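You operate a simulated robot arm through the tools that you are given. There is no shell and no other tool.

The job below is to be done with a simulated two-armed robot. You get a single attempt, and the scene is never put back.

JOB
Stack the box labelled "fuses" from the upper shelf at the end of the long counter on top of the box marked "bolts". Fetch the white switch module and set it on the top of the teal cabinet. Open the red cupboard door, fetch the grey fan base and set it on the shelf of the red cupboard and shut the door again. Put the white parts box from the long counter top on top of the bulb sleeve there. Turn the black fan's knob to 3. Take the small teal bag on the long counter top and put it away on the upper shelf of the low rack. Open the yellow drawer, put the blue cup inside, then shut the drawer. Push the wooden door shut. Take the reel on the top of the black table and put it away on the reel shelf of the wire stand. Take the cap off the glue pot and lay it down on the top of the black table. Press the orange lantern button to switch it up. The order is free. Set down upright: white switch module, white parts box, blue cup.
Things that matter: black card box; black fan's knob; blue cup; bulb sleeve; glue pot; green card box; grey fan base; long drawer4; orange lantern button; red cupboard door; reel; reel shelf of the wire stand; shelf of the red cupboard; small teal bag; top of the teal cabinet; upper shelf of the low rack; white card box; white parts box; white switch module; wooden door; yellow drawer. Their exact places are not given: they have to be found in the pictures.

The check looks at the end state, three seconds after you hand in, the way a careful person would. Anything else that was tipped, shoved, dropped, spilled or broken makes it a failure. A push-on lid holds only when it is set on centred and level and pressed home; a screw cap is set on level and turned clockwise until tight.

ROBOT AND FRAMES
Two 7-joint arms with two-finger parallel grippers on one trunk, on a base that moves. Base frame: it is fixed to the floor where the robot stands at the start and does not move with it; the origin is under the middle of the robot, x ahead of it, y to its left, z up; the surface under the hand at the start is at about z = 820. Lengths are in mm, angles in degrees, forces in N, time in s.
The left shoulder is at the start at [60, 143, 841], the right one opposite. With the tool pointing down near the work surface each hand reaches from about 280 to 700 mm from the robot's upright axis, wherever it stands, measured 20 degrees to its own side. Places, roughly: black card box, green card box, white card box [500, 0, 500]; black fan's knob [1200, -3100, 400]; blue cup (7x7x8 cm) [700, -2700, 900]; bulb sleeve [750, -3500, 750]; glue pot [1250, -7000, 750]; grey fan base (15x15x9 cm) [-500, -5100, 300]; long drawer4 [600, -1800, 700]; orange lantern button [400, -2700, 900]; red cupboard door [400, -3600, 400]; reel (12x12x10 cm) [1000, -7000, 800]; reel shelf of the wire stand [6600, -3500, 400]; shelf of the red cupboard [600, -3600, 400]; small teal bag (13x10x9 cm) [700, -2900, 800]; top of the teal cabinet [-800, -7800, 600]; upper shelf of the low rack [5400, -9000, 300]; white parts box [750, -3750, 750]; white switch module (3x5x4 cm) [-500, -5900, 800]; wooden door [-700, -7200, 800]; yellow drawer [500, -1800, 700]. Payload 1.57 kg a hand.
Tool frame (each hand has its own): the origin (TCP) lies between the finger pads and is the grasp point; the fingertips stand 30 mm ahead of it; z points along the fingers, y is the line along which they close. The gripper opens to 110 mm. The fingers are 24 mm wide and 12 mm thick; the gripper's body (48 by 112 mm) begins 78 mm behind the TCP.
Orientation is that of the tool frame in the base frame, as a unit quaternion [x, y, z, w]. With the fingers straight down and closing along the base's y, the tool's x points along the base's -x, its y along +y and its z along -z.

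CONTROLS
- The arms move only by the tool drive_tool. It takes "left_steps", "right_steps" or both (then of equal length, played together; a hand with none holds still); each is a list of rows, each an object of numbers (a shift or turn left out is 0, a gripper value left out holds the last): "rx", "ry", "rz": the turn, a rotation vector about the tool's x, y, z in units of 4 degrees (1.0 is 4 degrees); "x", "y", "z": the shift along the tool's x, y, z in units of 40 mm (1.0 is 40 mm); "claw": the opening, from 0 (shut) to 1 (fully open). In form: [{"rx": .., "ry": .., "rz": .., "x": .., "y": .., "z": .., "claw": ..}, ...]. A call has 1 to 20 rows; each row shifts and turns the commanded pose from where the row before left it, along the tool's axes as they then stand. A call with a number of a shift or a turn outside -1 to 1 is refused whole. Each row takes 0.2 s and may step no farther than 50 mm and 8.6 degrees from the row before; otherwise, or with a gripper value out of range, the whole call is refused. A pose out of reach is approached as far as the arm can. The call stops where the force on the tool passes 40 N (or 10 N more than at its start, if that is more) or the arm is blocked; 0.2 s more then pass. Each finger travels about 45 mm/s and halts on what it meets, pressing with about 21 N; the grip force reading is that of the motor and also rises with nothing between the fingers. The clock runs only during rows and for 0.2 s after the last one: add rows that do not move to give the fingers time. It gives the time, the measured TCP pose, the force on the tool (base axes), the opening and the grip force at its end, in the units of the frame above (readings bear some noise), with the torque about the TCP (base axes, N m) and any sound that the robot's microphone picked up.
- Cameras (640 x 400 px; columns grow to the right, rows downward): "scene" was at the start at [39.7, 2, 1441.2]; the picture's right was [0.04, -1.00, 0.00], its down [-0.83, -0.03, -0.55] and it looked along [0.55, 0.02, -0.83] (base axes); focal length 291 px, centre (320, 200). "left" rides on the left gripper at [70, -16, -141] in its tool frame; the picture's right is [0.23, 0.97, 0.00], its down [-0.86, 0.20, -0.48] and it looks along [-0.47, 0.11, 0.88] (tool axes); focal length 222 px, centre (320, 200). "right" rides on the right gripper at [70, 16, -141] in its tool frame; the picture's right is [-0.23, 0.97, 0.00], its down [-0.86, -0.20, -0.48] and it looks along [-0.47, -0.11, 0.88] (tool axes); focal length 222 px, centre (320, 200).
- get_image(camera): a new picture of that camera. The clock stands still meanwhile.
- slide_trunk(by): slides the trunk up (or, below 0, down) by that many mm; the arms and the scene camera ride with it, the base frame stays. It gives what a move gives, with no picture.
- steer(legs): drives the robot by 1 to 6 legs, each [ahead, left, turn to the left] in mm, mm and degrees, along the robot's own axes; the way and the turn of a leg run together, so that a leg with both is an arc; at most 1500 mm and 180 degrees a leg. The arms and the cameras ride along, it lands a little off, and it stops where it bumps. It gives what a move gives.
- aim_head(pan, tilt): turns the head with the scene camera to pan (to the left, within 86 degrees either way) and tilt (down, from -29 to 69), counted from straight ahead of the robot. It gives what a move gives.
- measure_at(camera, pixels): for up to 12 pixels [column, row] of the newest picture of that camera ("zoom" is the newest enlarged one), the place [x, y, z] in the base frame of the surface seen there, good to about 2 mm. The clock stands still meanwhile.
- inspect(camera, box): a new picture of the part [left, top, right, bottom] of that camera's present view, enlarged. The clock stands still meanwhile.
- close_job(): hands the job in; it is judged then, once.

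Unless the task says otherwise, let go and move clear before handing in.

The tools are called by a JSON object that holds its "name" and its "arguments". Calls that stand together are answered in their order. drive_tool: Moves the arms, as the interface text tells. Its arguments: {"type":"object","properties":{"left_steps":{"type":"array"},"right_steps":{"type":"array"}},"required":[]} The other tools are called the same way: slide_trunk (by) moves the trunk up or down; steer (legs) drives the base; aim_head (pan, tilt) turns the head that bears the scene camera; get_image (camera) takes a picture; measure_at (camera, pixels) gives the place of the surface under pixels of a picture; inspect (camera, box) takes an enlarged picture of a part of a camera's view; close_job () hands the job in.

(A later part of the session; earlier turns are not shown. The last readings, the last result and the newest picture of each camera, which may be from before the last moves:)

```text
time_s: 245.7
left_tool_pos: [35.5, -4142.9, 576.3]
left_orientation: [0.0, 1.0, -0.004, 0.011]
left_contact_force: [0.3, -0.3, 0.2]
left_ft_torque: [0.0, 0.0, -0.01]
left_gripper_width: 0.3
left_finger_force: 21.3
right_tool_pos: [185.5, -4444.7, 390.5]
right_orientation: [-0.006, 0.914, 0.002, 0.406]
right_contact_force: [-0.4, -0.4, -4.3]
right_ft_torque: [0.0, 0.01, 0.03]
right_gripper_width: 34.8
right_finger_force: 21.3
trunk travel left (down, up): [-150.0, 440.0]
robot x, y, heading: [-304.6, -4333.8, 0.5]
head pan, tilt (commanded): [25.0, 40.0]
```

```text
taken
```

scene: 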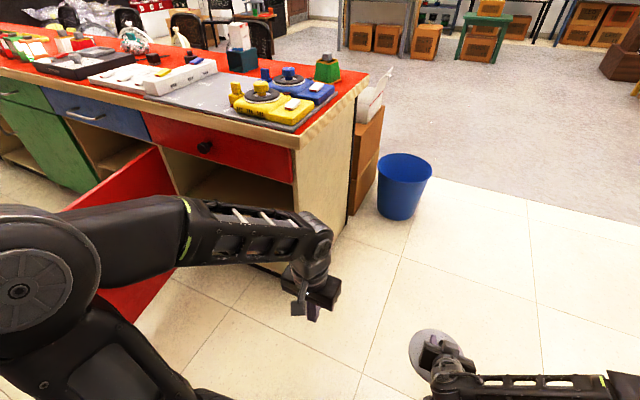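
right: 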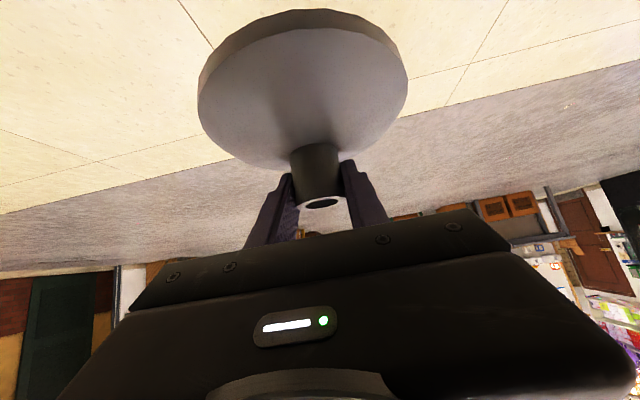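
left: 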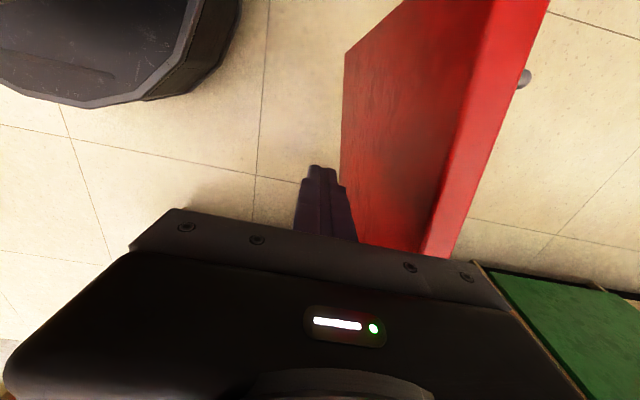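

{"name": "measure_at", "arguments": {"camera": "scene", "pixels": [[160, 150], [140, 165], [120, 180], [90, 195], [165, 185], [130, 300], [300, 170]]}}

{"name": "steer", "arguments": {"legs": [[0, 560, -0.5]]}}

{"name": "get_image", "arguments": {"camera": "scene"}}

```text
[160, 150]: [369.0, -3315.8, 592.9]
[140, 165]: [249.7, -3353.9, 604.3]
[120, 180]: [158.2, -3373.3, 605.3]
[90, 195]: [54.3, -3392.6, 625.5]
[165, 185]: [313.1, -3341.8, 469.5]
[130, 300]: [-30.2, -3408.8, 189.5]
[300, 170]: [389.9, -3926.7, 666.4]
```

```text
time_s: 248.9
left_tool_pos: [38.4, -3585.9, 576.6]
left_orientation: [0.009, 1.0, -0.004, 0.012]
left_contact_force: [-0.1, -0.4, 0.5]
left_ft_torque: [-0.01, 0.01, -0.02]
left_gripper_width: 0.1
left_finger_force: 20.5
right_tool_pos: [182.8, -3890.5, 391.0]
right_orientation: [0.003, 0.914, -0.001, 0.405]
right_contact_force: [0.6, 0.2, -4.0]
right_ft_torque: [-0.02, -0.01, 0.02]
right_gripper_width: 34.8
right_finger_force: 20.9
trunk travel left (down, up): [-150.0, 440.0]
robot x, y, heading: [-299.5, -3770.1, -0.6]
head pan, tilt (commanded): [25.0, 40.0]
```

```text
taken
```

scene: 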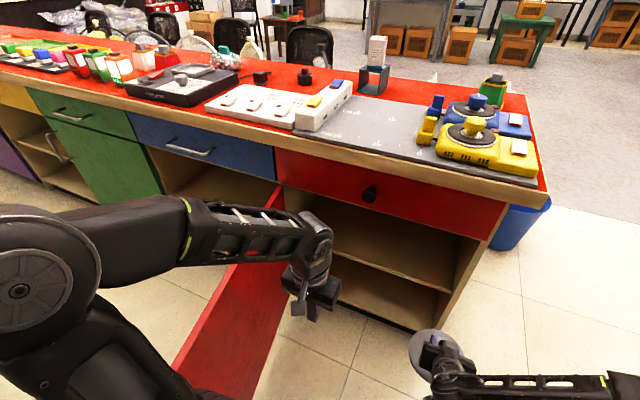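

Door stands at 79°. Raise the fan base above shelf height and move it in line with the opening.

{"name": "drive_tool", "arguments": {"right_steps": [{"x": -0.985, "y": 0.5, "z": -0.214}, {"x": -0.985, "y": 0.5, "z": -0.214}, {"y": 1.0}, {"x": -0.186, "y": 0.625, "z": -0.167}, {}]}}

{"name": "steer", "arguments": {"legs": [[110, 0, 0.6]]}}

{"name": "aim_head", "arguments": {"pan": 0, "tilt": 45}}

{"name": "get_image", "arguments": {"camera": "scene"}}

{"name": "get_image", "arguments": {"camera": "right"}}

```text
time_s: 250.2
left_tool_pos: [37.9, -3587.7, 574.9]
left_orientation: [0.009, 1.0, -0.004, 0.011]
left_contact_force: [0.2, 0.3, 0.3]
left_ft_torque: [0.02, -0.02, 0.01]
left_gripper_width: 0.0
left_finger_force: 21.5
right_tool_pos: [224.2, -3787.4, 468.8]
right_orientation: [0.004, 0.914, -0.002, 0.406]
right_contact_force: [0.1, -0.5, -3.7]
right_ft_torque: [0.02, 0.02, -0.02]
right_gripper_width: 34.8
right_finger_force: 20.7
trunk travel left (down, up): [-150.0, 440.0]
robot x, y, heading: [-306.1, -3770.3, -0.5]
head pan, tilt (commanded): [25.0, 40.0]
```

```text
time_s: 251.3
left_tool_pos: [145.3, -3583.0, 576.7]
left_orientation: [0.004, 1.0, -0.004, 0.012]
left_contact_force: [-0.8, -0.2, 0.1]
left_ft_torque: [0.0, -0.02, 0.0]
left_gripper_width: 0.0
left_finger_force: 20.5
right_tool_pos: [334.2, -3779.4, 469.0]
right_orientation: [-0.002, 0.914, 0.0, 0.406]
right_contact_force: [0.0, 0.1, -3.9]
right_ft_torque: [-0.01, 0.05, -0.02]
right_gripper_width: 34.6
right_finger_force: 20.7
trunk travel left (down, up): [-150.0, 440.0]
robot x, y, heading: [-195.6, -3778.3, 0.1]
head pan, tilt (commanded): [25.0, 40.0]
```

```text
time_s: 252.2
left_tool_pos: [146.8, -3583.8, 576.6]
left_orientation: [0.004, 1.0, -0.003, 0.011]
left_contact_force: [-0.7, 0.1, -0.4]
left_ft_torque: [-0.03, 0.0, 0.02]
left_gripper_width: 0.1
left_finger_force: 21.2
right_tool_pos: [333.7, -3779.9, 468.9]
right_orientation: [-0.003, 0.914, 0.001, 0.406]
right_contact_force: [-0.4, -0.4, -4.9]
right_ft_torque: [0.02, -0.03, -0.01]
right_gripper_width: 34.6
right_finger_force: 20.7
trunk travel left (down, up): [-150.0, 440.0]
robot x, y, heading: [-193.0, -3775.5, 0.4]
head pan, tilt (commanded): [0.0, 45.0]
```

```text
taken
```

scene: 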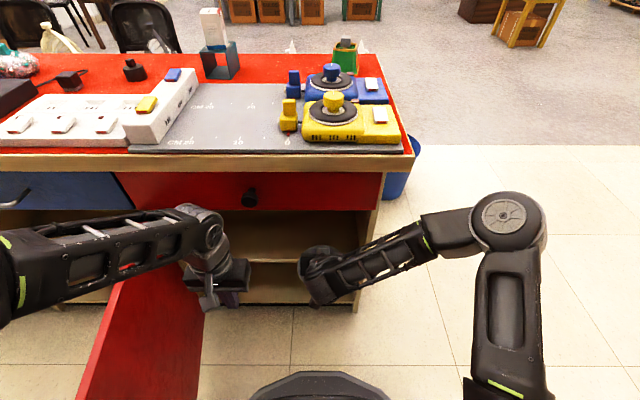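

```text
taken
```

right: 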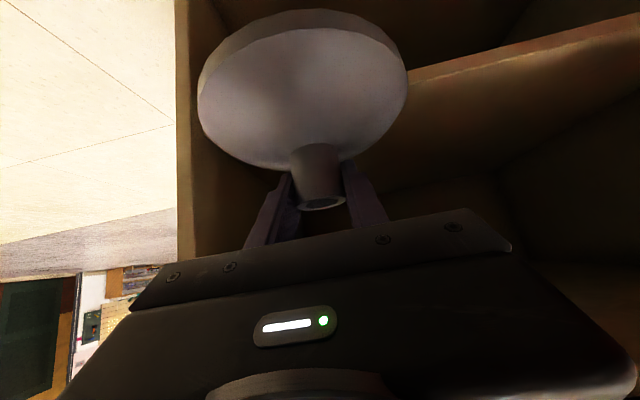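

Now move the base into the cupboard: 150 mm forward and 40 mm left.

{"name": "drive_tool", "arguments": {"right_steps": [{"x": -0.5, "y": 0.2, "z": 0.557}, {"x": -0.5, "y": 0.2, "z": 0.557}, {"x": -0.5, "y": 0.2, "z": 0.557}, {"x": -0.5, "y": 0.2, "z": 0.557}, {"x": -0.5, "y": 0.2, "z": 0.557}, {}]}}

{"name": "get_image", "arguments": {"camera": "right"}}

{"name": "get_image", "arguments": {"camera": "scene"}}

```text
time_s: 253.6
left_tool_pos: [144.7, -3584.6, 575.1]
left_orientation: [0.004, 1.0, -0.004, 0.012]
left_contact_force: [-0.2, 0.8, 0.5]
left_ft_torque: [-0.01, -0.01, 0.0]
left_gripper_width: 0.0
left_finger_force: 21.3
right_tool_pos: [481.1, -3738.3, 465.2]
right_orientation: [-0.004, 0.915, 0.001, 0.404]
right_contact_force: [0.6, 0.4, -3.5]
right_ft_torque: [-0.03, 0.0, -0.02]
right_gripper_width: 34.6
right_finger_force: 21.0
trunk travel left (down, up): [-150.0, 440.0]
robot x, y, heading: [-196.8, -3776.5, 0.3]
head pan, tilt (commanded): [0.0, 45.0]
```

```text
taken
```

right: 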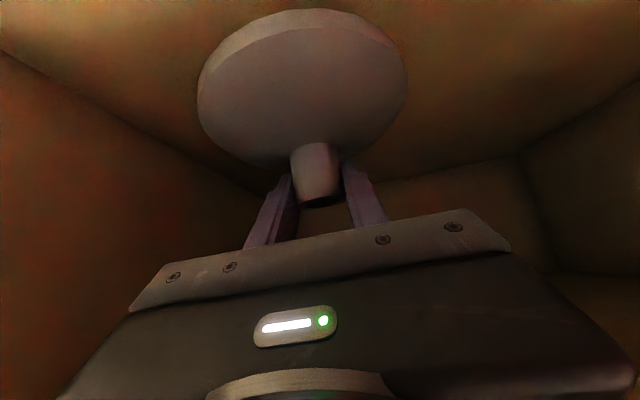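

```text
taken
```

scene: 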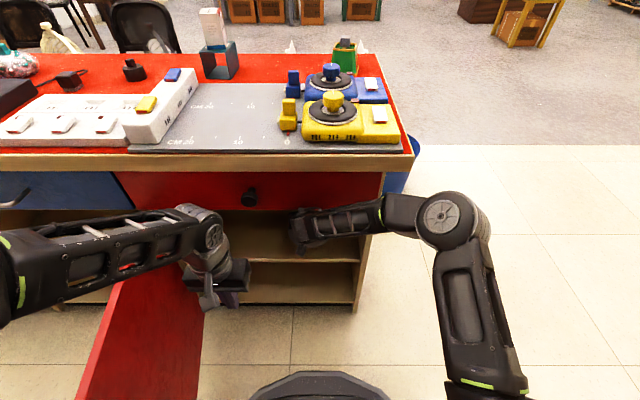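

{"name": "drive_tool", "arguments": {"right_steps": [{"x": -0.334, "z": 0.37}, {"x": 0.26, "z": 0.234}, {"x": 0.26, "z": 0.234}, {}]}}

{"name": "drive_tool", "arguments": {"right_steps": [{"x": 0.028, "z": 0.025}, {"x": 0.028, "z": 0.025}, {}]}}

```text
time_s: 254.6
left_tool_pos: [148.9, -3584.1, 575.6]
left_orientation: [0.004, 1.0, -0.004, 0.01]
left_contact_force: [-0.5, -0.6, 0.3]
left_ft_torque: [0.0, 0.0, 0.01]
left_gripper_width: 0.0
left_finger_force: 21.0
right_tool_pos: [507.7, -3742.4, 438.3]
right_orientation: [0.0, 0.914, 0.0, 0.405]
right_contact_force: [0.6, 0.8, -1.8]
right_ft_torque: [-0.03, 0.11, -0.04]
right_gripper_width: 34.2
right_finger_force: 20.5
trunk travel left (down, up): [-150.0, 440.0]
robot x, y, heading: [-193.0, -3775.2, 0.1]
head pan, tilt (commanded): [0.0, 45.0]
```

```text
time_s: 255.4
left_tool_pos: [146.4, -3583.8, 576.5]
left_orientation: [0.003, 1.0, -0.003, 0.011]
left_contact_force: [-0.4, 0.0, -0.6]
left_ft_torque: [-0.01, -0.02, 0.0]
left_gripper_width: 0.2
left_finger_force: 21.1
right_tool_pos: [505.1, -3740.2, 437.1]
right_orientation: [-0.002, 0.914, 0.001, 0.405]
right_contact_force: [0.4, 0.0, -4.1]
right_ft_torque: [-0.01, 0.0, 0.01]
right_gripper_width: 34.1
right_finger_force: 21.3
trunk travel left (down, up): [-150.0, 440.0]
robot x, y, heading: [-193.5, -3775.5, 0.2]
head pan, tilt (commanded): [0.0, 45.0]
```

{"name": "drive_tool", "arguments": {"right_steps": [{"x": 0.037, "z": 0.034}, {"x": 0.028, "z": 0.025}, {}]}}

{"name": "inspect", "arguments": {"camera": "scene", "box": [240, 190, 400, 300]}}

```text
time_s: 256.2
left_tool_pos: [146.2, -3583.4, 576.9]
left_orientation: [0.004, 1.0, -0.003, 0.011]
left_contact_force: [0.7, -0.7, -0.1]
left_ft_torque: [0.0, 0.02, 0.01]
left_gripper_width: 0.2
left_finger_force: 21.2
right_tool_pos: [503.1, -3740.1, 434.5]
right_orientation: [-0.002, 0.914, 0.0, 0.406]
right_contact_force: [-2.0, -0.8, 1.1]
right_ft_torque: [-0.09, -0.25, -0.08]
right_gripper_width: 34.4
right_finger_force: 21.1
trunk travel left (down, up): [-150.0, 440.0]
robot x, y, heading: [-194.4, -3775.0, 0.2]
head pan, tilt (commanded): [0.0, 45.0]
```

```text
3.64 times, centred on (320, 245) of scene
```

zoom: 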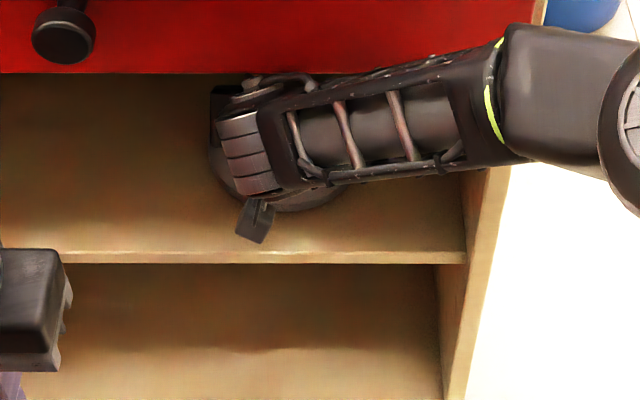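

The base is touching the shelf (load shifted to +1 N). Lower 1 mm more, release, and withdraw along the fingers.

{"name": "drive_tool", "arguments": {"right_steps": [{"x": 0.019, "z": 0.017}, {}, {"claw": 0.4}, {"claw": 0.6}, {"claw": 0.8}, {"claw": 0.9}, {"claw": 0.9}, {"z": -0.5}, {"z": -0.9}, {"z": -0.9}, {"z": -0.9}, {}]}}

{"name": "get_image", "arguments": {"camera": "right"}}

{"name": "inspect", "arguments": {"camera": "scene", "box": [240, 190, 400, 300]}}

```text
time_s: 258.8
left_tool_pos: [145.7, -3583.2, 576.3]
left_orientation: [0.003, 1.0, -0.004, 0.011]
left_contact_force: [-0.4, 0.5, 0.5]
left_ft_torque: [0.0, 0.0, 0.01]
left_gripper_width: 0.0
left_finger_force: 21.2
right_tool_pos: [407.1, -3741.2, 518.4]
right_orientation: [-0.003, 0.915, 0.001, 0.404]
right_contact_force: [-4.8, -0.2, -11.1]
right_ft_torque: [0.27, -0.86, -0.08]
right_gripper_width: 98.8
right_finger_force: 0.0
trunk travel left (down, up): [-150.0, 440.0]
robot x, y, heading: [-194.8, -3772.9, 0.1]
head pan, tilt (commanded): [0.0, 45.0]
```

```text
taken
```

right: 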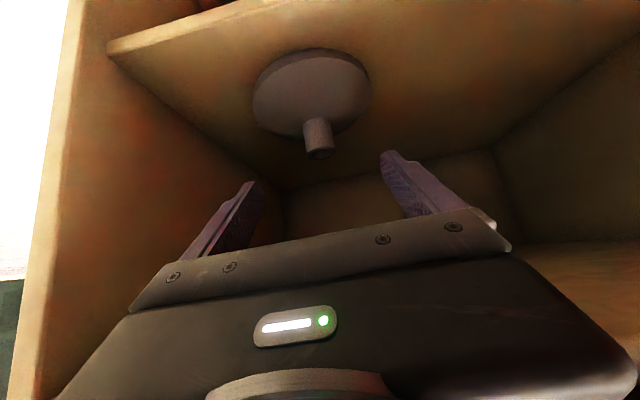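

```text
3.64 times, centred on (320, 245) of scene
```

zoom: 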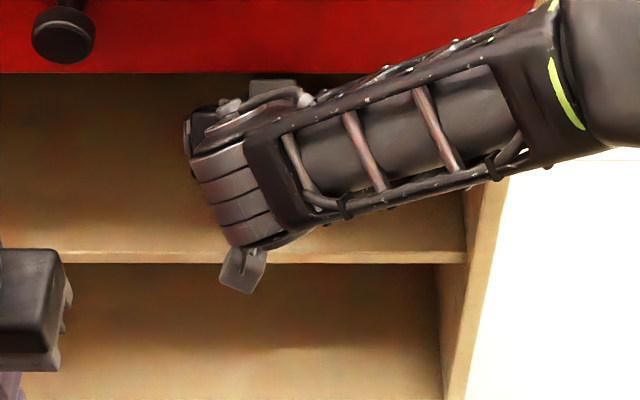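

The base stands on the shelf, but the wrist brushes the drawer's lower edge (-11 N). Move down-back and out.

{"name": "drive_tool", "arguments": {"right_steps": [{"x": 0.37, "z": -0.1}, {"x": 0.64, "z": -0.43}, {"x": 0.64, "z": -0.6}, {"x": 0.64, "z": -0.7}, {"x": 0.6, "z": -0.67, "ry": 1}, {"ry": 1, "x": 0.5, "z": -0.4}, {"ry": 1}, {"ry": 1}]}}

{"name": "get_image", "arguments": {"camera": "right"}}

{"name": "inspect", "arguments": {"camera": "scene", "box": [200, 160, 400, 310]}}

```text
time_s: 260.6
left_tool_pos: [146.4, -3583.0, 577.0]
left_orientation: [0.003, 1.0, -0.004, 0.011]
left_contact_force: [0.1, -0.3, 0.2]
left_ft_torque: [-0.01, 0.03, 0.01]
left_gripper_width: 0.2
left_finger_force: 21.3
right_tool_pos: [232.2, -3740.0, 499.1]
right_orientation: [-0.002, 0.962, 0.0, 0.274]
right_contact_force: [0.8, 0.2, 0.5]
right_ft_torque: [0.0, 0.0, -0.01]
right_gripper_width: 99.1
right_finger_force: 0.1
trunk travel left (down, up): [-150.0, 440.0]
robot x, y, heading: [-190.6, -3775.9, 0.1]
head pan, tilt (commanded): [0.0, 45.0]
```

```text
taken
```

right: 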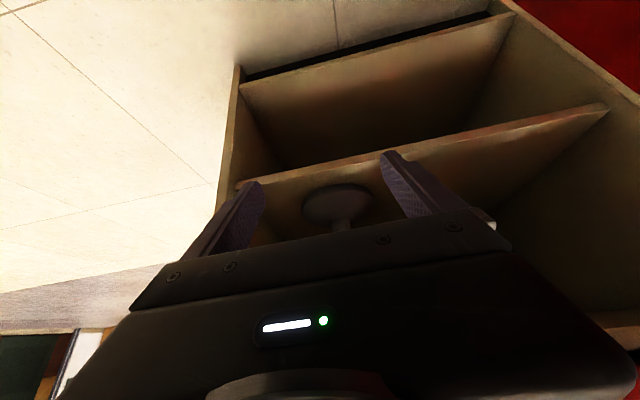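

```text
2.67 times, centred on (300, 235) of scene
```

zoom: 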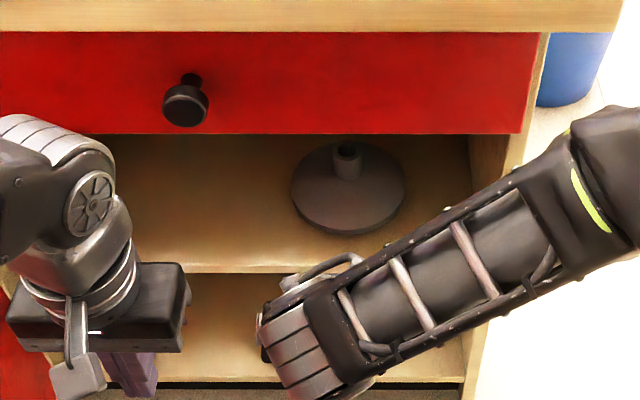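

The grey base stands on the red cupboard's shelf. Level the right hand and move it right, lift the left hand above door height, and back out of the door's swing.

{"name": "drive_tool", "arguments": {"right_steps": [{"ry": 1, "z": -0.5}, {"ry": 1, "z": -0.5}, {"ry": 1, "z": -0.5, "y": -0.6}, {"ry": 1, "y": -0.8}, {"ry": 1, "y": -0.9}, {"ry": 1, "y": -0.9}, {"ry": 1, "y": -0.9}, {"ry": 1, "y": -0.9}, {"y": -0.9}, {}], "left_steps": [{"z": -0.6}, {"z": -0.6}, {"z": -0.6}, {"z": -0.6}, {"z": -0.6}, {}, {}, {}, {}, {}]}}

{"name": "steer", "arguments": {"legs": [[-115, 0, 0], [0, -165, 0]]}}

{"name": "aim_head", "arguments": {"pan": 35, "tilt": 45}}

{"name": "get_image", "arguments": {"camera": "scene"}}

```text
time_s: 262.8
left_tool_pos: [143.2, -3582.5, 695.9]
left_orientation: [0.004, 1.0, -0.003, 0.011]
left_contact_force: [-0.6, 0.1, 0.7]
left_ft_torque: [-0.01, 0.03, 0.0]
left_gripper_width: 0.0
left_finger_force: 21.5
right_tool_pos: [204.5, -3979.0, 551.9]
right_orientation: [-0.002, 1.0, 0.0, -0.001]
right_contact_force: [0.2, -0.4, -0.8]
right_ft_torque: [0.02, -0.03, -0.02]
right_gripper_width: 99.1
right_finger_force: 0.1
trunk travel left (down, up): [-150.0, 440.0]
robot x, y, heading: [-196.4, -3774.8, 0.1]
head pan, tilt (commanded): [0.0, 45.0]
```

```text
time_s: 265.1
left_tool_pos: [26.6, -3749.8, 697.0]
left_orientation: [0.002, 1.0, -0.004, 0.012]
left_contact_force: [-0.5, -0.1, 0.5]
left_ft_torque: [-0.02, 0.01, 0.01]
left_gripper_width: 0.1
left_finger_force: 21.2
right_tool_pos: [89.2, -4145.2, 551.2]
right_orientation: [-0.004, 1.0, -0.001, -0.001]
right_contact_force: [0.1, -0.1, 0.1]
right_ft_torque: [0.02, -0.01, 0.01]
right_gripper_width: 99.1
right_finger_force: 0.1
trunk travel left (down, up): [-150.0, 440.0]
robot x, y, heading: [-308.3, -3942.4, 0.4]
head pan, tilt (commanded): [0.0, 45.0]
```

```text
time_s: 266.1
left_tool_pos: [27.0, -3749.4, 694.1]
left_orientation: [0.001, 1.0, -0.003, 0.011]
left_contact_force: [-0.1, -0.5, -0.2]
left_ft_torque: [-0.03, 0.0, 0.02]
left_gripper_width: 0.0
left_finger_force: 20.5
right_tool_pos: [89.8, -4144.3, 550.5]
right_orientation: [-0.004, 1.0, 0.0, -0.001]
right_contact_force: [0.3, -0.6, -0.4]
right_ft_torque: [-0.01, -0.04, 0.0]
right_gripper_width: 99.0
right_finger_force: 0.1
trunk travel left (down, up): [-150.0, 440.0]
robot x, y, heading: [-315.8, -3944.8, 0.6]
head pan, tilt (commanded): [35.0, 45.0]
```

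```text
taken
```

scene: 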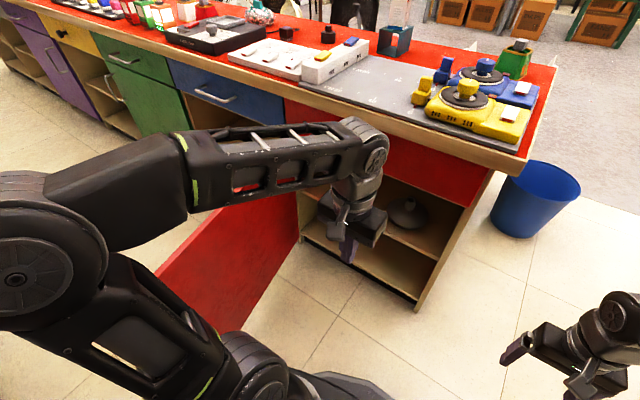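

{"name": "drive_tool", "arguments": {"left_steps": [{"x": 0.34, "y": 0.91}, {"x": 0.34, "y": 0.91}, {"x": 0.34, "y": 0.91}, {"x": 0.34, "y": 0.91}, {"x": 0.34, "y": 0.91}, {"x": 0.34, "y": 0.91}, {"x": 0.34, "y": 0.91}, {"x": 0.34, "y": 0.91}, {"x": 0.34, "y": 0.91}, {"x": 0.34, "y": 0.91}, {}]}}

{"name": "get_image", "arguments": {"camera": "left"}}

{"name": "get_image", "arguments": {"camera": "scene"}}

```text
time_s: 268.5
left_tool_pos: [-107.5, -3386.5, 690.2]
left_orientation: [0.003, 1.0, -0.004, 0.01]
left_contact_force: [0.9, -0.3, 0.9]
left_ft_torque: [-0.05, 0.01, 0.0]
left_gripper_width: 0.0
left_finger_force: 20.9
right_tool_pos: [88.2, -4144.0, 549.9]
right_orientation: [-0.003, 1.0, 0.0, -0.001]
right_contact_force: [0.8, 0.3, 0.0]
right_ft_torque: [0.03, -0.01, 0.03]
right_gripper_width: 99.2
right_finger_force: 0.0
trunk travel left (down, up): [-150.0, 440.0]
robot x, y, heading: [-312.5, -3943.9, 0.3]
head pan, tilt (commanded): [35.0, 45.0]
```

```text
taken
```

left: 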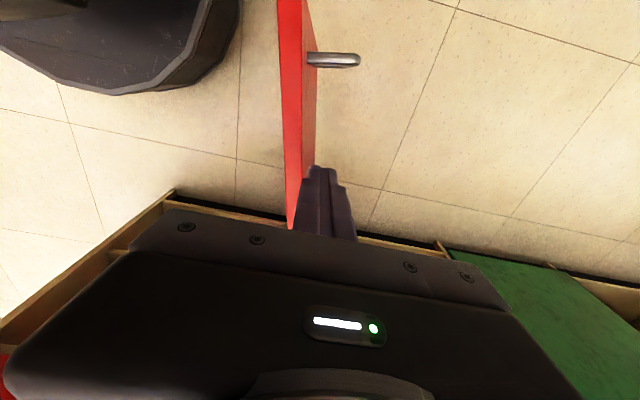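

```text
taken
```

scene: 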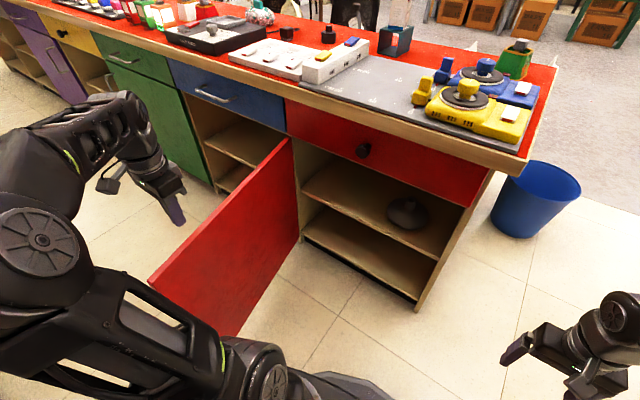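

{"name": "measure_at", "arguments": {"camera": "left", "pixels": [[290, 20], [300, 30], [290, 200], [302, 150], [350, 60], [310, 100]]}}

```text
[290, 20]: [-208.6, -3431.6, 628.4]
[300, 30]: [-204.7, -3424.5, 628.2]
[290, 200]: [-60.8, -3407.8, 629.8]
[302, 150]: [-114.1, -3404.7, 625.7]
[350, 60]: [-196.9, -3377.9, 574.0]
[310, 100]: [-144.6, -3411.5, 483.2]
```

The outer face is 7 mm from the fingers. Lower the hand outside the door and sweep the door gently toward closed, first to ~35°.

{"name": "drive_tool", "arguments": {"left_steps": [{"y": 0.2, "z": 0.8}, {"z": 0.85}, {"z": 0.85}, {}]}}

{"name": "drive_tool", "arguments": {"left_steps": [{"y": -0.475}, {"y": -0.475}, {"x": -0.126, "y": -0.42}, {"x": -0.126, "y": -0.42}, {"x": -0.126, "y": -0.42}, {"x": -0.126, "y": -0.42}, {"x": -0.126, "y": -0.42}, {"x": -0.126, "y": -0.42}, {"x": -0.259, "y": -0.435}, {"x": -0.259, "y": -0.435}, {"x": -0.259, "y": -0.435}, {"x": -0.259, "y": -0.435}, {"x": -0.259, "y": -0.435}, {"x": -0.259, "y": -0.435}]}}

{"name": "get_image", "arguments": {"camera": "scene"}}

{"name": "get_image", "arguments": {"camera": "left"}}

```text
time_s: 269.5
left_tool_pos: [-107.1, -3378.3, 587.8]
left_orientation: [0.002, 1.0, -0.004, 0.012]
left_contact_force: [0.1, -0.3, 0.0]
left_ft_torque: [-0.05, 0.0, -0.01]
left_gripper_width: 0.1
left_finger_force: 21.7
right_tool_pos: [89.5, -4144.4, 551.0]
right_orientation: [-0.003, 1.0, 0.001, -0.001]
right_contact_force: [0.8, 0.1, 0.1]
right_ft_torque: [0.05, 0.0, 0.0]
right_gripper_width: 99.3
right_finger_force: 0.0
trunk travel left (down, up): [-150.0, 440.0]
robot x, y, heading: [-313.1, -3940.2, 0.4]
head pan, tilt (commanded): [35.0, 45.0]
```

```text
time_s: 272.5
left_tool_pos: [-14.3, -3620.8, 593.2]
left_orientation: [0.002, 1.0, -0.003, 0.011]
left_contact_force: [0.5, -0.4, 0.0]
left_ft_torque: [0.0, 0.0, 0.01]
left_gripper_width: 0.0
left_finger_force: 21.3
right_tool_pos: [88.9, -4143.0, 551.1]
right_orientation: [-0.003, 1.0, 0.0, -0.001]
right_contact_force: [0.1, 1.0, 0.7]
right_ft_torque: [-0.01, -0.01, 0.01]
right_gripper_width: 99.1
right_finger_force: 0.1
trunk travel left (down, up): [-150.0, 440.0]
robot x, y, heading: [-310.5, -3937.3, 0.3]
head pan, tilt (commanded): [35.0, 45.0]
```

```text
taken
```

scene: 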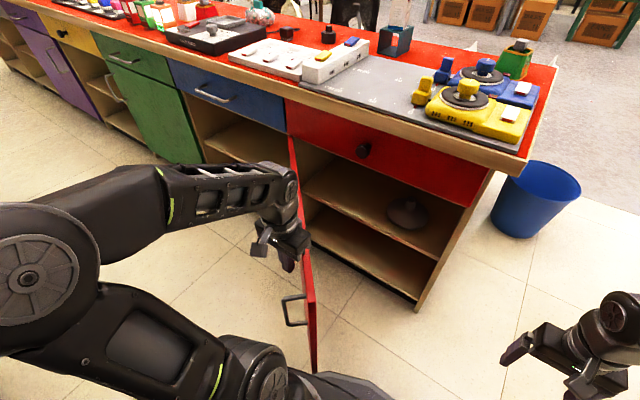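

```text
taken
```

left: 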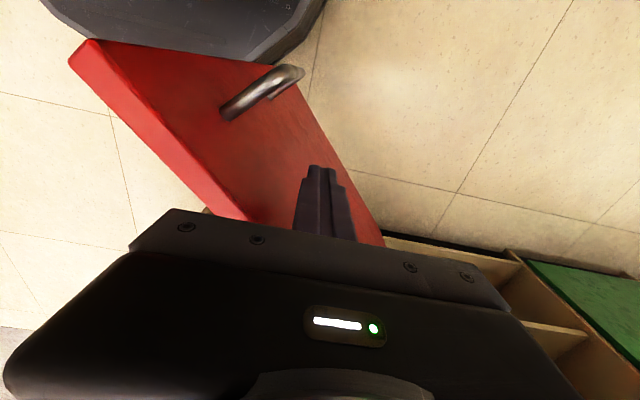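

The door is near 45° and clear of the base. Continue closing.

{"name": "drive_tool", "arguments": {"left_steps": [{"x": -0.3625, "y": -0.3525}, {"x": -0.3625, "y": -0.3525}, {"x": -0.3625, "y": -0.3525}, {"x": -0.3625, "y": -0.3525}, {"x": -0.3625, "y": -0.3525}, {"x": -0.3625, "y": -0.3525}, {"x": -0.44, "y": -0.25}, {"x": -0.44, "y": -0.25}, {"x": -0.44, "y": -0.25}, {"x": -0.44, "y": -0.25}, {"x": -0.44, "y": -0.25}, {"x": -0.44, "y": -0.25}]}}

{"name": "get_image", "arguments": {"camera": "scene"}}

{"name": "get_image", "arguments": {"camera": "left"}}

```text
time_s: 275.1
left_tool_pos: [178.9, -3767.0, 600.1]
left_orientation: [0.002, 1.0, -0.003, 0.011]
left_contact_force: [0.0, 0.2, -0.6]
left_ft_torque: [-0.02, -0.02, 0.01]
left_gripper_width: 0.1
left_finger_force: 21.0
right_tool_pos: [90.0, -4145.0, 550.5]
right_orientation: [-0.003, 1.0, 0.0, 0.0]
right_contact_force: [0.1, -0.4, -0.2]
right_ft_torque: [-0.03, 0.02, -0.02]
right_gripper_width: 99.2
right_finger_force: 0.0
trunk travel left (down, up): [-150.0, 440.0]
robot x, y, heading: [-313.3, -3943.1, 0.3]
head pan, tilt (commanded): [35.0, 45.0]
```

```text
taken
```

scene: 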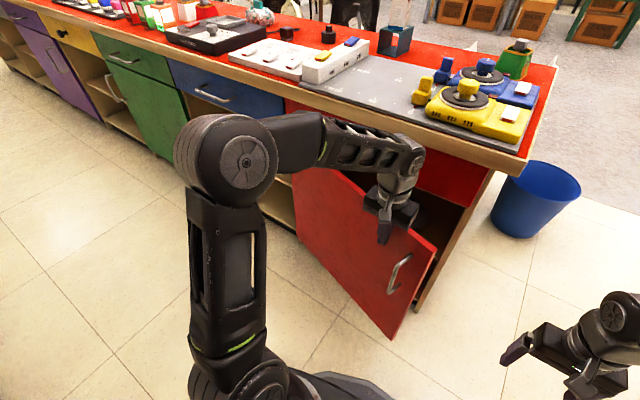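

```text
taken
```

left: 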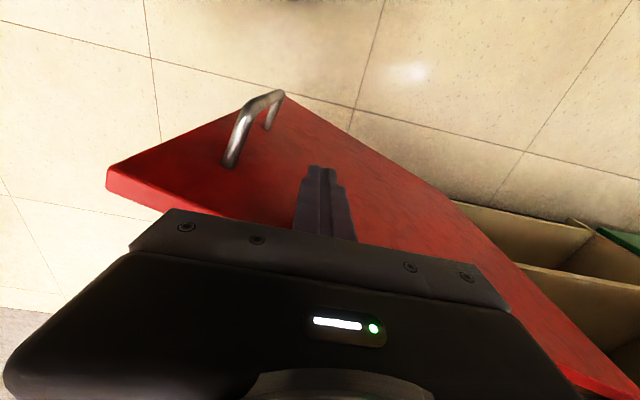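

{"name": "steer", "arguments": {"legs": [[90, 0, 0]]}}

{"name": "drive_tool", "arguments": {"left_steps": [{"x": -0.3, "y": -0.1}, {"x": -0.3, "y": -0.1}, {"x": -0.3}, {"x": -0.25}, {"x": -0.2}, {"x": -0.2}, {"x": -0.15}]}}

{"name": "get_image", "arguments": {"camera": "scene"}}

```text
time_s: 276.2
left_tool_pos: [268.0, -3765.5, 599.6]
left_orientation: [0.002, 1.0, -0.004, 0.011]
left_contact_force: [-0.6, -0.2, -0.3]
left_ft_torque: [-0.01, -0.01, 0.0]
left_gripper_width: 0.1
left_finger_force: 21.3
right_tool_pos: [178.7, -4144.3, 550.0]
right_orientation: [-0.003, 1.0, 0.0, -0.001]
right_contact_force: [-0.4, -0.3, 0.7]
right_ft_torque: [0.0, 0.0, 0.01]
right_gripper_width: 99.1
right_finger_force: 0.0
trunk travel left (down, up): [-150.0, 440.0]
robot x, y, heading: [-218.8, -3944.6, 0.5]
head pan, tilt (commanded): [35.0, 45.0]
```

```text
time_s: 278.0
left_tool_pos: [289.3, -3774.9, 601.3]
left_orientation: [0.016, 1.0, -0.004, -0.004]
left_contact_force: [0.5, -0.8, 0.7]
left_ft_torque: [0.03, 0.03, -0.02]
left_gripper_width: 0.0
left_finger_force: 21.0
right_tool_pos: [164.4, -4129.2, 556.8]
right_orientation: [-0.016, 1.0, 0.0, 0.006]
right_contact_force: [-0.4, 0.4, -0.9]
right_ft_torque: [0.02, 0.0, 0.0]
right_gripper_width: 99.0
right_finger_force: 0.0
trunk travel left (down, up): [-150.0, 440.0]
robot x, y, heading: [-233.8, -3935.1, 1.7]
head pan, tilt (commanded): [35.0, 45.0]
stopped in row 7 (left hand): the arm was blocked; the commanded pose is now the measured one
```

```text
taken
```

scene: 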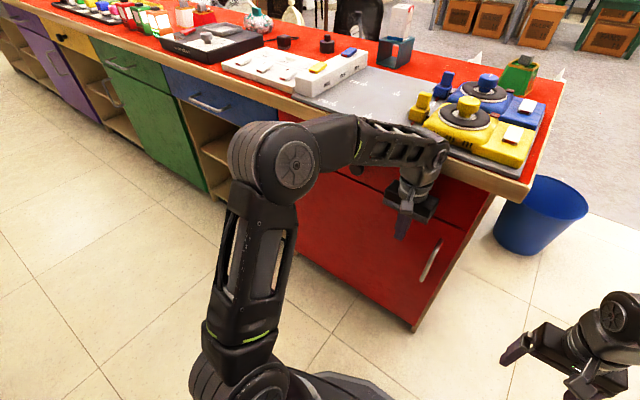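

The wrist met the counter overhang (arm blocked; the base shifted slightly). Back off, then tilt the hand forward so the fingertips can push lower down.

{"name": "drive_tool", "arguments": {"left_steps": [{"x": 0.6}, {"x": 0.8}, {"x": 0.8}, {"x": 0.5, "z": 0.5}, {"ry": -1, "z": 0.3}, {"ry": -1, "z": 0.3}, {"ry": -1, "z": 0.3}, {"ry": -1, "z": 0.3}, {"ry": -1, "z": 0.2}, {"ry": -1}, {"ry": -1}, {"ry": -1}, {"ry": -1}, {"ry": -1}, {"ry": -1}, {"ry": -1}]}}

{"name": "get_image", "arguments": {"camera": "scene"}}

{"name": "get_image", "arguments": {"camera": "left"}}

```text
time_s: 281.4
left_tool_pos: [251.7, -3776.4, 516.1]
left_orientation: [0.012, 0.919, -0.009, 0.394]
left_contact_force: [-0.2, -0.4, -0.4]
left_ft_torque: [0.01, 0.0, -0.01]
left_gripper_width: 0.0
left_finger_force: 21.1
left hand out of reach, approached as far as the arm can: row 13, 14, 15, 16
right_tool_pos: [171.6, -4130.9, 550.7]
right_orientation: [-0.014, 1.0, 0.0, -0.001]
right_contact_force: [-0.5, -0.3, 1.3]
right_ft_torque: [0.02, 0.01, 0.0]
right_gripper_width: 99.3
right_finger_force: 0.1
trunk travel left (down, up): [-150.0, 440.0]
robot x, y, heading: [-232.7, -3934.4, 1.7]
head pan, tilt (commanded): [35.0, 45.0]
```

```text
taken
```

scene: 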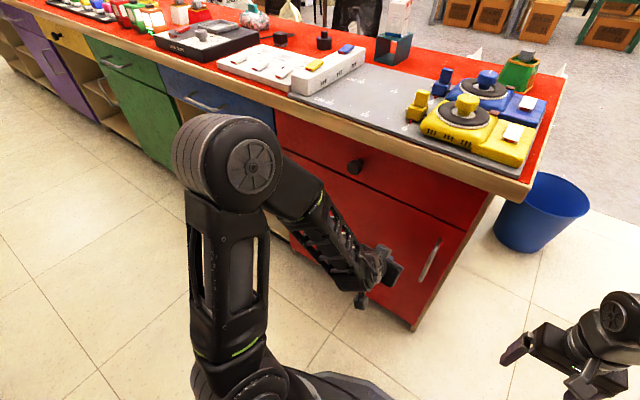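

```text
taken
```

left: 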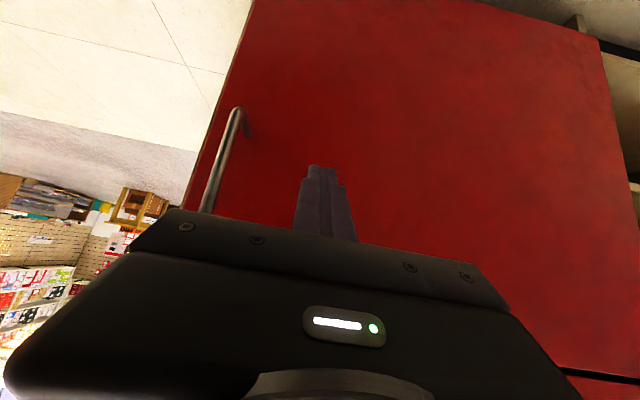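

{"name": "measure_at", "arguments": {"camera": "scene", "pixels": [[445, 240], [450, 235], [420, 300], [440, 260], [330, 180], [430, 180], [460, 225]]}}

{"name": "measure_at", "arguments": {"camera": "left", "pixels": [[200, 160], [300, 60], [400, 100], [500, 200], [220, 100], [210, 200]]}}

```text
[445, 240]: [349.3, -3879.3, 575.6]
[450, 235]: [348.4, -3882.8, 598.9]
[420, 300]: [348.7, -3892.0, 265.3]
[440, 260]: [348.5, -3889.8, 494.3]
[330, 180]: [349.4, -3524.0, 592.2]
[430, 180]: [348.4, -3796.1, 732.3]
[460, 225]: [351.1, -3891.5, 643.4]
```

```text
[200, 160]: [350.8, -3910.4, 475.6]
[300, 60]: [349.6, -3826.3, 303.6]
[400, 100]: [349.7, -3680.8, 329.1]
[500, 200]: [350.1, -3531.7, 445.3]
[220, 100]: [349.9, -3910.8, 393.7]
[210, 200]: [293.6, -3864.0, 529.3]
```

The door is fully shut (x≈349 across its face, flush with the drawer). Withdraw the left hand, level it, and raise the trunk; next I'll fetch the small teal bag with the left hand.

{"name": "drive_tool", "arguments": {"left_steps": [{"z": -0.7, "ry": 1}, {"z": -0.7, "ry": 1}, {"z": -0.7, "ry": 1}, {"z": -0.5, "ry": 1}, {"ry": 1}, {"ry": 1}, {"ry": 1}, {"ry": 1}, {"ry": 1}, {"ry": 1}, {"ry": 1}, {"ry": 0.4}]}}

{"name": "steer", "arguments": {"legs": [[-95, 0, -1.7]]}}

{"name": "slide_trunk", "arguments": {"by": 400}}

{"name": "slide_trunk", "arguments": {"by": 40}}

{"name": "get_image", "arguments": {"camera": "scene"}}

```text
time_s: 284.0
left_tool_pos: [191.3, -3772.3, 595.4]
left_orientation: [0.013, 1.0, -0.002, 0.009]
left_contact_force: [0.8, -0.4, -0.3]
left_ft_torque: [0.01, 0.04, -0.01]
left_gripper_width: 0.0
left_finger_force: 20.5
left hand out of reach, approached as far as the arm can: row 1
right_tool_pos: [171.4, -4130.7, 549.9]
right_orientation: [-0.014, 1.0, 0.001, -0.001]
right_contact_force: [-0.3, -1.1, 0.6]
right_ft_torque: [0.0, -0.02, 0.02]
right_gripper_width: 99.1
right_finger_force: 0.0
trunk travel left (down, up): [-150.0, 440.0]
robot x, y, heading: [-233.6, -3938.2, 1.7]
head pan, tilt (commanded): [35.0, 45.0]
```

```text
time_s: 285.1
left_tool_pos: [101.4, -3788.4, 595.1]
left_orientation: [0.028, 1.0, -0.003, 0.007]
left_contact_force: [0.3, 0.7, 0.8]
left_ft_torque: [-0.02, 0.06, 0.01]
left_gripper_width: 0.0
left_finger_force: 20.7
right_tool_pos: [72.8, -4143.2, 551.6]
right_orientation: [0.001, 1.0, 0.0, -0.001]
right_contact_force: [0.1, 0.7, -0.4]
right_ft_torque: [0.01, 0.0, -0.02]
right_gripper_width: 99.2
right_finger_force: 0.1
trunk travel left (down, up): [-150.0, 440.0]
robot x, y, heading: [-327.4, -3939.0, 0.0]
head pan, tilt (commanded): [35.0, 45.0]
```

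```text
time_s: 289.0
left_tool_pos: [101.5, -3787.8, 995.3]
left_orientation: [0.029, 1.0, -0.003, 0.009]
left_contact_force: [0.7, -0.6, 0.1]
left_ft_torque: [-0.01, 0.02, -0.02]
left_gripper_width: 0.1
left_finger_force: 21.1
right_tool_pos: [71.8, -4144.5, 950.6]
right_orientation: [0.001, 1.0, 0.001, -0.002]
right_contact_force: [0.4, -0.6, -0.2]
right_ft_torque: [0.0, 0.0, 0.01]
right_gripper_width: 99.0
right_finger_force: 0.0
trunk travel left (down, up): [-550.0, 40.0]
robot x, y, heading: [-329.9, -3939.7, -0.2]
head pan, tilt (commanded): [35.0, 45.0]
```

```text
time_s: 289.8
left_tool_pos: [102.1, -3788.7, 1035.0]
left_orientation: [0.029, 1.0, -0.003, 0.008]
left_contact_force: [-0.2, -0.3, -0.7]
left_ft_torque: [0.0, 0.0, 0.03]
left_gripper_width: 0.0
left_finger_force: 20.6
right_tool_pos: [71.2, -4144.7, 990.5]
right_orientation: [0.0, 1.0, 0.0, 0.0]
right_contact_force: [-0.6, -0.2, 0.1]
right_ft_torque: [-0.02, 0.01, 0.01]
right_gripper_width: 99.2
right_finger_force: 0.0
trunk travel left (down, up): [-590.0, 0.0]
robot x, y, heading: [-326.4, -3935.7, -0.3]
head pan, tilt (commanded): [35.0, 45.0]
```

```text
taken
```

scene: 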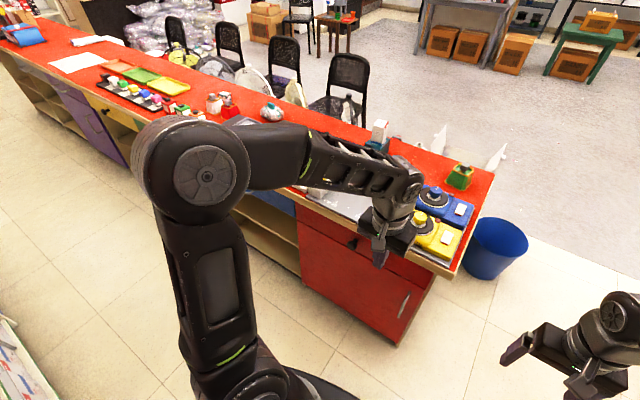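

Everything on the counter looks in place. Drive to the teal bag (robot y≈-3070, x≈0).

{"name": "steer", "arguments": {"legs": [[0, 868, 0.2], [322, 0, 0]]}}

{"name": "aim_head", "arguments": {"pan": 8, "tilt": 42}}

{"name": "inspect", "arguments": {"camera": "scene", "box": [200, 150, 440, 300]}}

{"name": "get_image", "arguments": {"camera": "left"}}

```text
time_s: 296.1
left_tool_pos: [423.6, -2919.6, 1033.4]
left_orientation: [0.026, 1.0, -0.003, 0.008]
left_contact_force: [0.7, 0.9, 0.2]
left_ft_torque: [0.01, 0.01, -0.01]
left_gripper_width: 0.0
left_finger_force: 21.0
right_tool_pos: [397.6, -3276.7, 990.3]
right_orientation: [-0.002, 1.0, -0.001, -0.001]
right_contact_force: [-0.2, 0.5, -0.1]
right_ft_torque: [-0.02, -0.03, -0.03]
right_gripper_width: 99.1
right_finger_force: 0.0
trunk travel left (down, up): [-590.0, 0.0]
robot x, y, heading: [-6.0, -3077.7, 0.3]
head pan, tilt (commanded): [35.0, 45.0]
```

```text
time_s: 297.0
left_tool_pos: [423.2, -2919.5, 1034.5]
left_orientation: [0.027, 1.0, -0.003, 0.009]
left_contact_force: [-0.2, -0.8, 0.4]
left_ft_torque: [0.04, -0.01, 0.01]
left_gripper_width: 0.0
left_finger_force: 21.3
right_tool_pos: [396.5, -3275.9, 990.1]
right_orientation: [-0.002, 1.0, 0.0, -0.001]
right_contact_force: [0.5, 0.6, -0.3]
right_ft_torque: [-0.01, 0.02, -0.01]
right_gripper_width: 98.8
right_finger_force: 0.0
trunk travel left (down, up): [-590.0, 0.0]
robot x, y, heading: [-3.2, -3077.0, 0.3]
head pan, tilt (commanded): [8.0, 42.0]
```

```text
2.67 times, centred on (320, 225) of scene
```

zoom: 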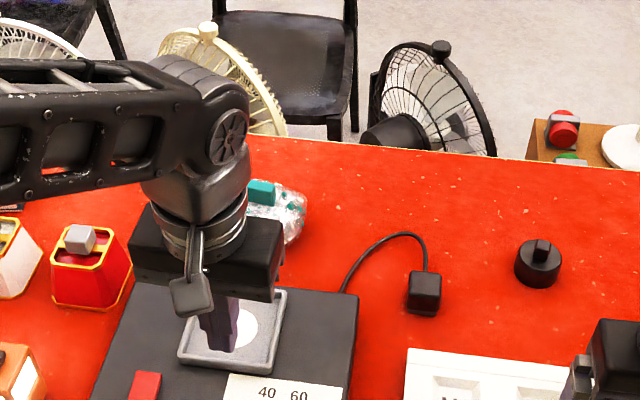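

```text
taken
```

left: 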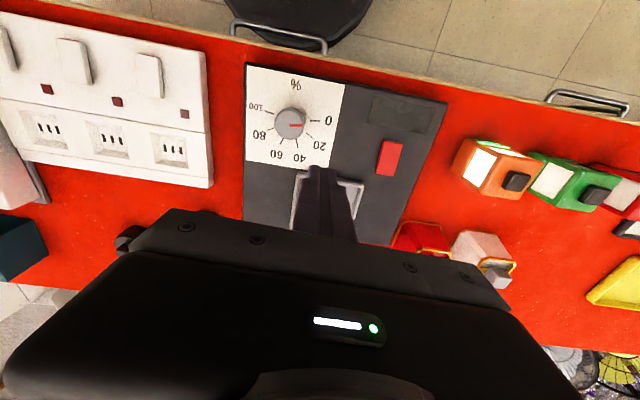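

The left hand hides the bag; shift it left to see and measure the bag and its teal tab.

{"name": "drive_tool", "arguments": {"left_steps": [{"y": 0.9, "rz": 0.4}, {"y": 0.9, "rz": 0.4}, {"y": 0.9, "claw": 1}, {"y": 0.9, "claw": 1}, {"claw": 1}, {"claw": 1}, {"claw": 1}]}}

{"name": "inspect", "arguments": {"camera": "scene", "box": [260, 190, 340, 250]}}

{"name": "measure_at", "arguments": {"camera": "zoom", "pixels": [[320, 200], [300, 150], [350, 150], [250, 200], [400, 200], [320, 260], [320, 120]]}}

```text
time_s: 298.6
left_tool_pos: [435.0, -2777.0, 1035.6]
left_orientation: [0.054, 0.999, -0.002, 0.009]
left_contact_force: [-0.2, 0.1, -0.1]
left_ft_torque: [-0.02, 0.02, 0.0]
left_gripper_width: 103.8
left_finger_force: 0.1
right_tool_pos: [396.6, -3276.2, 990.6]
right_orientation: [-0.001, 1.0, 0.0, -0.001]
right_contact_force: [-0.3, 0.1, -0.1]
right_ft_torque: [-0.02, -0.02, -0.03]
right_gripper_width: 98.8
right_finger_force: 0.0
trunk travel left (down, up): [-590.0, 0.0]
robot x, y, heading: [-6.4, -3073.2, 0.4]
head pan, tilt (commanded): [8.0, 42.0]
```

```text
6.67 times, centred on (300, 220) of scene
```

zoom: 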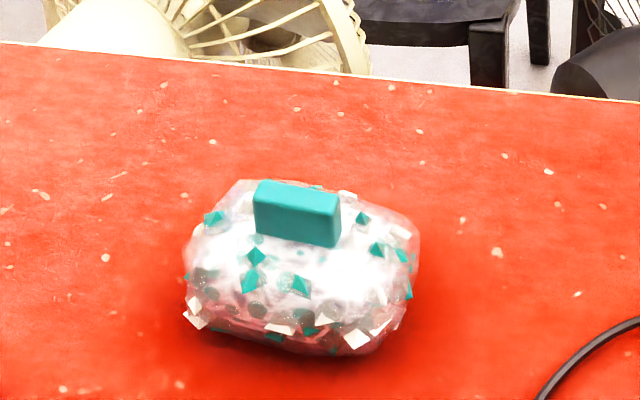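

```text
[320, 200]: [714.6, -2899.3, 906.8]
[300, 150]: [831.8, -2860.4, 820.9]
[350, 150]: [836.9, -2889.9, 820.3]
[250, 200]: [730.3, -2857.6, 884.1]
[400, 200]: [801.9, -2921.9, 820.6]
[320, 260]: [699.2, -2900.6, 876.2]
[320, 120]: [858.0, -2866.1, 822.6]
```

{"name": "measure_at", "arguments": {"camera": "zoom", "pixels": [[262, 186], [335, 200], [330, 190], [258, 230], [332, 242], [290, 195], [200, 260], [405, 270], [300, 330], [270, 184], [295, 215]]}}

{"name": "get_image", "arguments": {"camera": "left"}}

```text
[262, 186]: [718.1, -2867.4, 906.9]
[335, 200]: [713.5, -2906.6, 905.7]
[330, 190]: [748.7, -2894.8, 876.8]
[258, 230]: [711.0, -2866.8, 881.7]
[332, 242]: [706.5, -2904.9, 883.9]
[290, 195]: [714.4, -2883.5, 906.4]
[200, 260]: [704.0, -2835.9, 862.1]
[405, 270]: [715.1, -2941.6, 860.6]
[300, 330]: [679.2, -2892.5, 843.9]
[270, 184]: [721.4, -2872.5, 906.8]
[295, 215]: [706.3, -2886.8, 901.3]
```

```text
taken
```

left: 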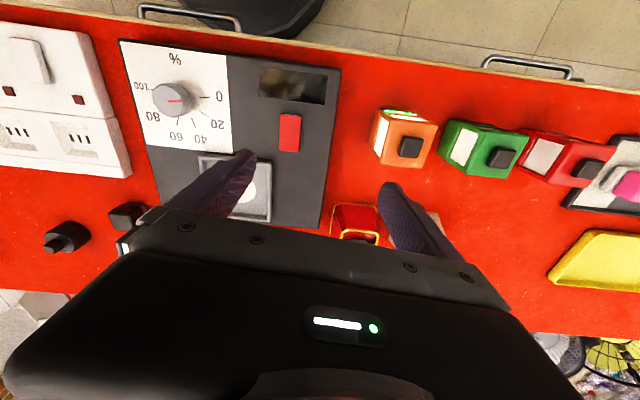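

The teal tab: 41 mm wide (y), 15 mm thick, centre ≈(714,-2886), top z 907. I'll bring the left hand over it with a 20° tilt, fingers straddling its width.

{"name": "drive_tool", "arguments": {"left_steps": [{"x": -0.923, "y": -0.4475, "z": 0.08}, {"x": -0.923, "y": -0.4475, "z": 0.08}, {"x": -0.923, "y": -0.4475, "z": 0.08}, {"x": -0.923, "y": -0.4475, "z": 0.08}, {"x": -0.923, "y": -0.4475, "z": 0.08}, {"x": -0.475, "y": 0.05, "z": 0.445, "ry": -1, "claw": 0.8}, {"x": -0.443, "y": 0.05, "z": 0.477, "ry": -1}, {"x": -0.408, "y": 0.05, "z": 0.507, "ry": -1}, {"x": -0.372, "y": 0.05, "z": 0.534, "ry": -1}, {"x": -0.334, "y": 0.05, "z": 0.558, "ry": -1}, {}]}}

{"name": "get_image", "arguments": {"camera": "left"}}

{"name": "inspect", "arguments": {"camera": "scene", "box": [240, 150, 360, 250]}}

```text
time_s: 301.0
left_tool_pos: [707.8, -2887.2, 935.3]
left_orientation: [0.052, 0.982, -0.011, 0.182]
left_contact_force: [0.9, 0.0, 0.0]
left_ft_torque: [-0.02, 0.02, 0.07]
left_gripper_width: 87.9
left_finger_force: 0.1
right_tool_pos: [395.9, -3276.7, 990.6]
right_orientation: [-0.001, 1.0, 0.0, -0.001]
right_contact_force: [0.5, 0.9, 0.4]
right_ft_torque: [0.07, 0.01, 0.02]
right_gripper_width: 99.0
right_finger_force: 0.1
trunk travel left (down, up): [-590.0, 0.0]
robot x, y, heading: [-2.5, -3071.5, 0.2]
head pan, tilt (commanded): [8.0, 42.0]
```

```text
taken
```

left: 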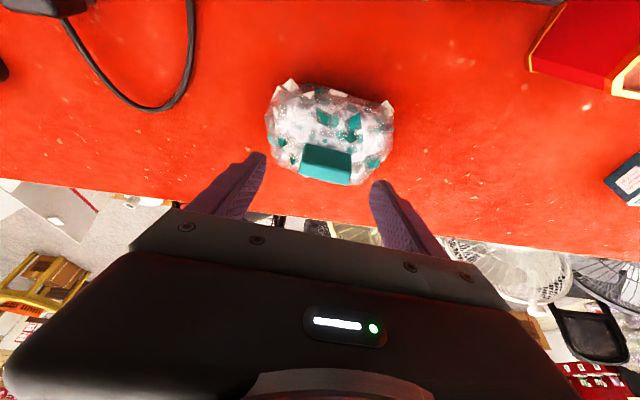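

```text
4.00 times, centred on (300, 200) of scene
```

zoom: 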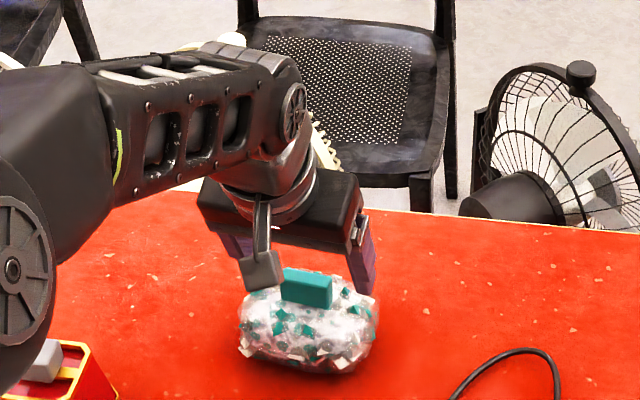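

{"name": "inspect", "arguments": {"camera": "left", "box": [250, 70, 410, 200]}}

{"name": "measure_at", "arguments": {"camera": "zoom", "pixels": [[220, 260], [310, 275], [225, 290], [300, 310], [260, 250], [260, 290], [215, 315], [400, 320]]}}

```text
3.08 times, centred on (330, 135) of left
```

zoom: 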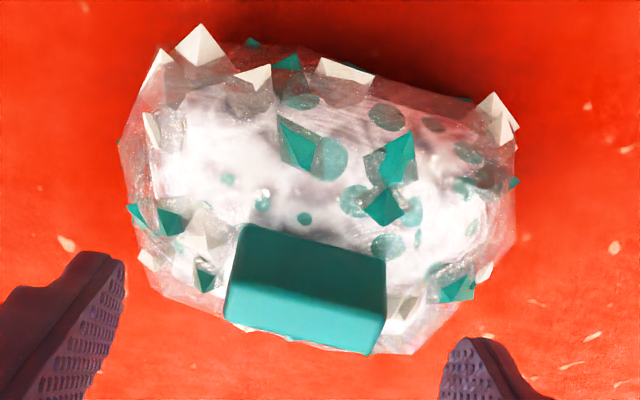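

```text
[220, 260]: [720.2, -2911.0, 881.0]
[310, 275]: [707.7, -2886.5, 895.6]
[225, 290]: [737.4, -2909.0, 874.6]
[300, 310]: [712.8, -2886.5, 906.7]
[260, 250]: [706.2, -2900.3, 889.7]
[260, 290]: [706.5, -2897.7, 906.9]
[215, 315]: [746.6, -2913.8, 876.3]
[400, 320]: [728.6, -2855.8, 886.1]
```

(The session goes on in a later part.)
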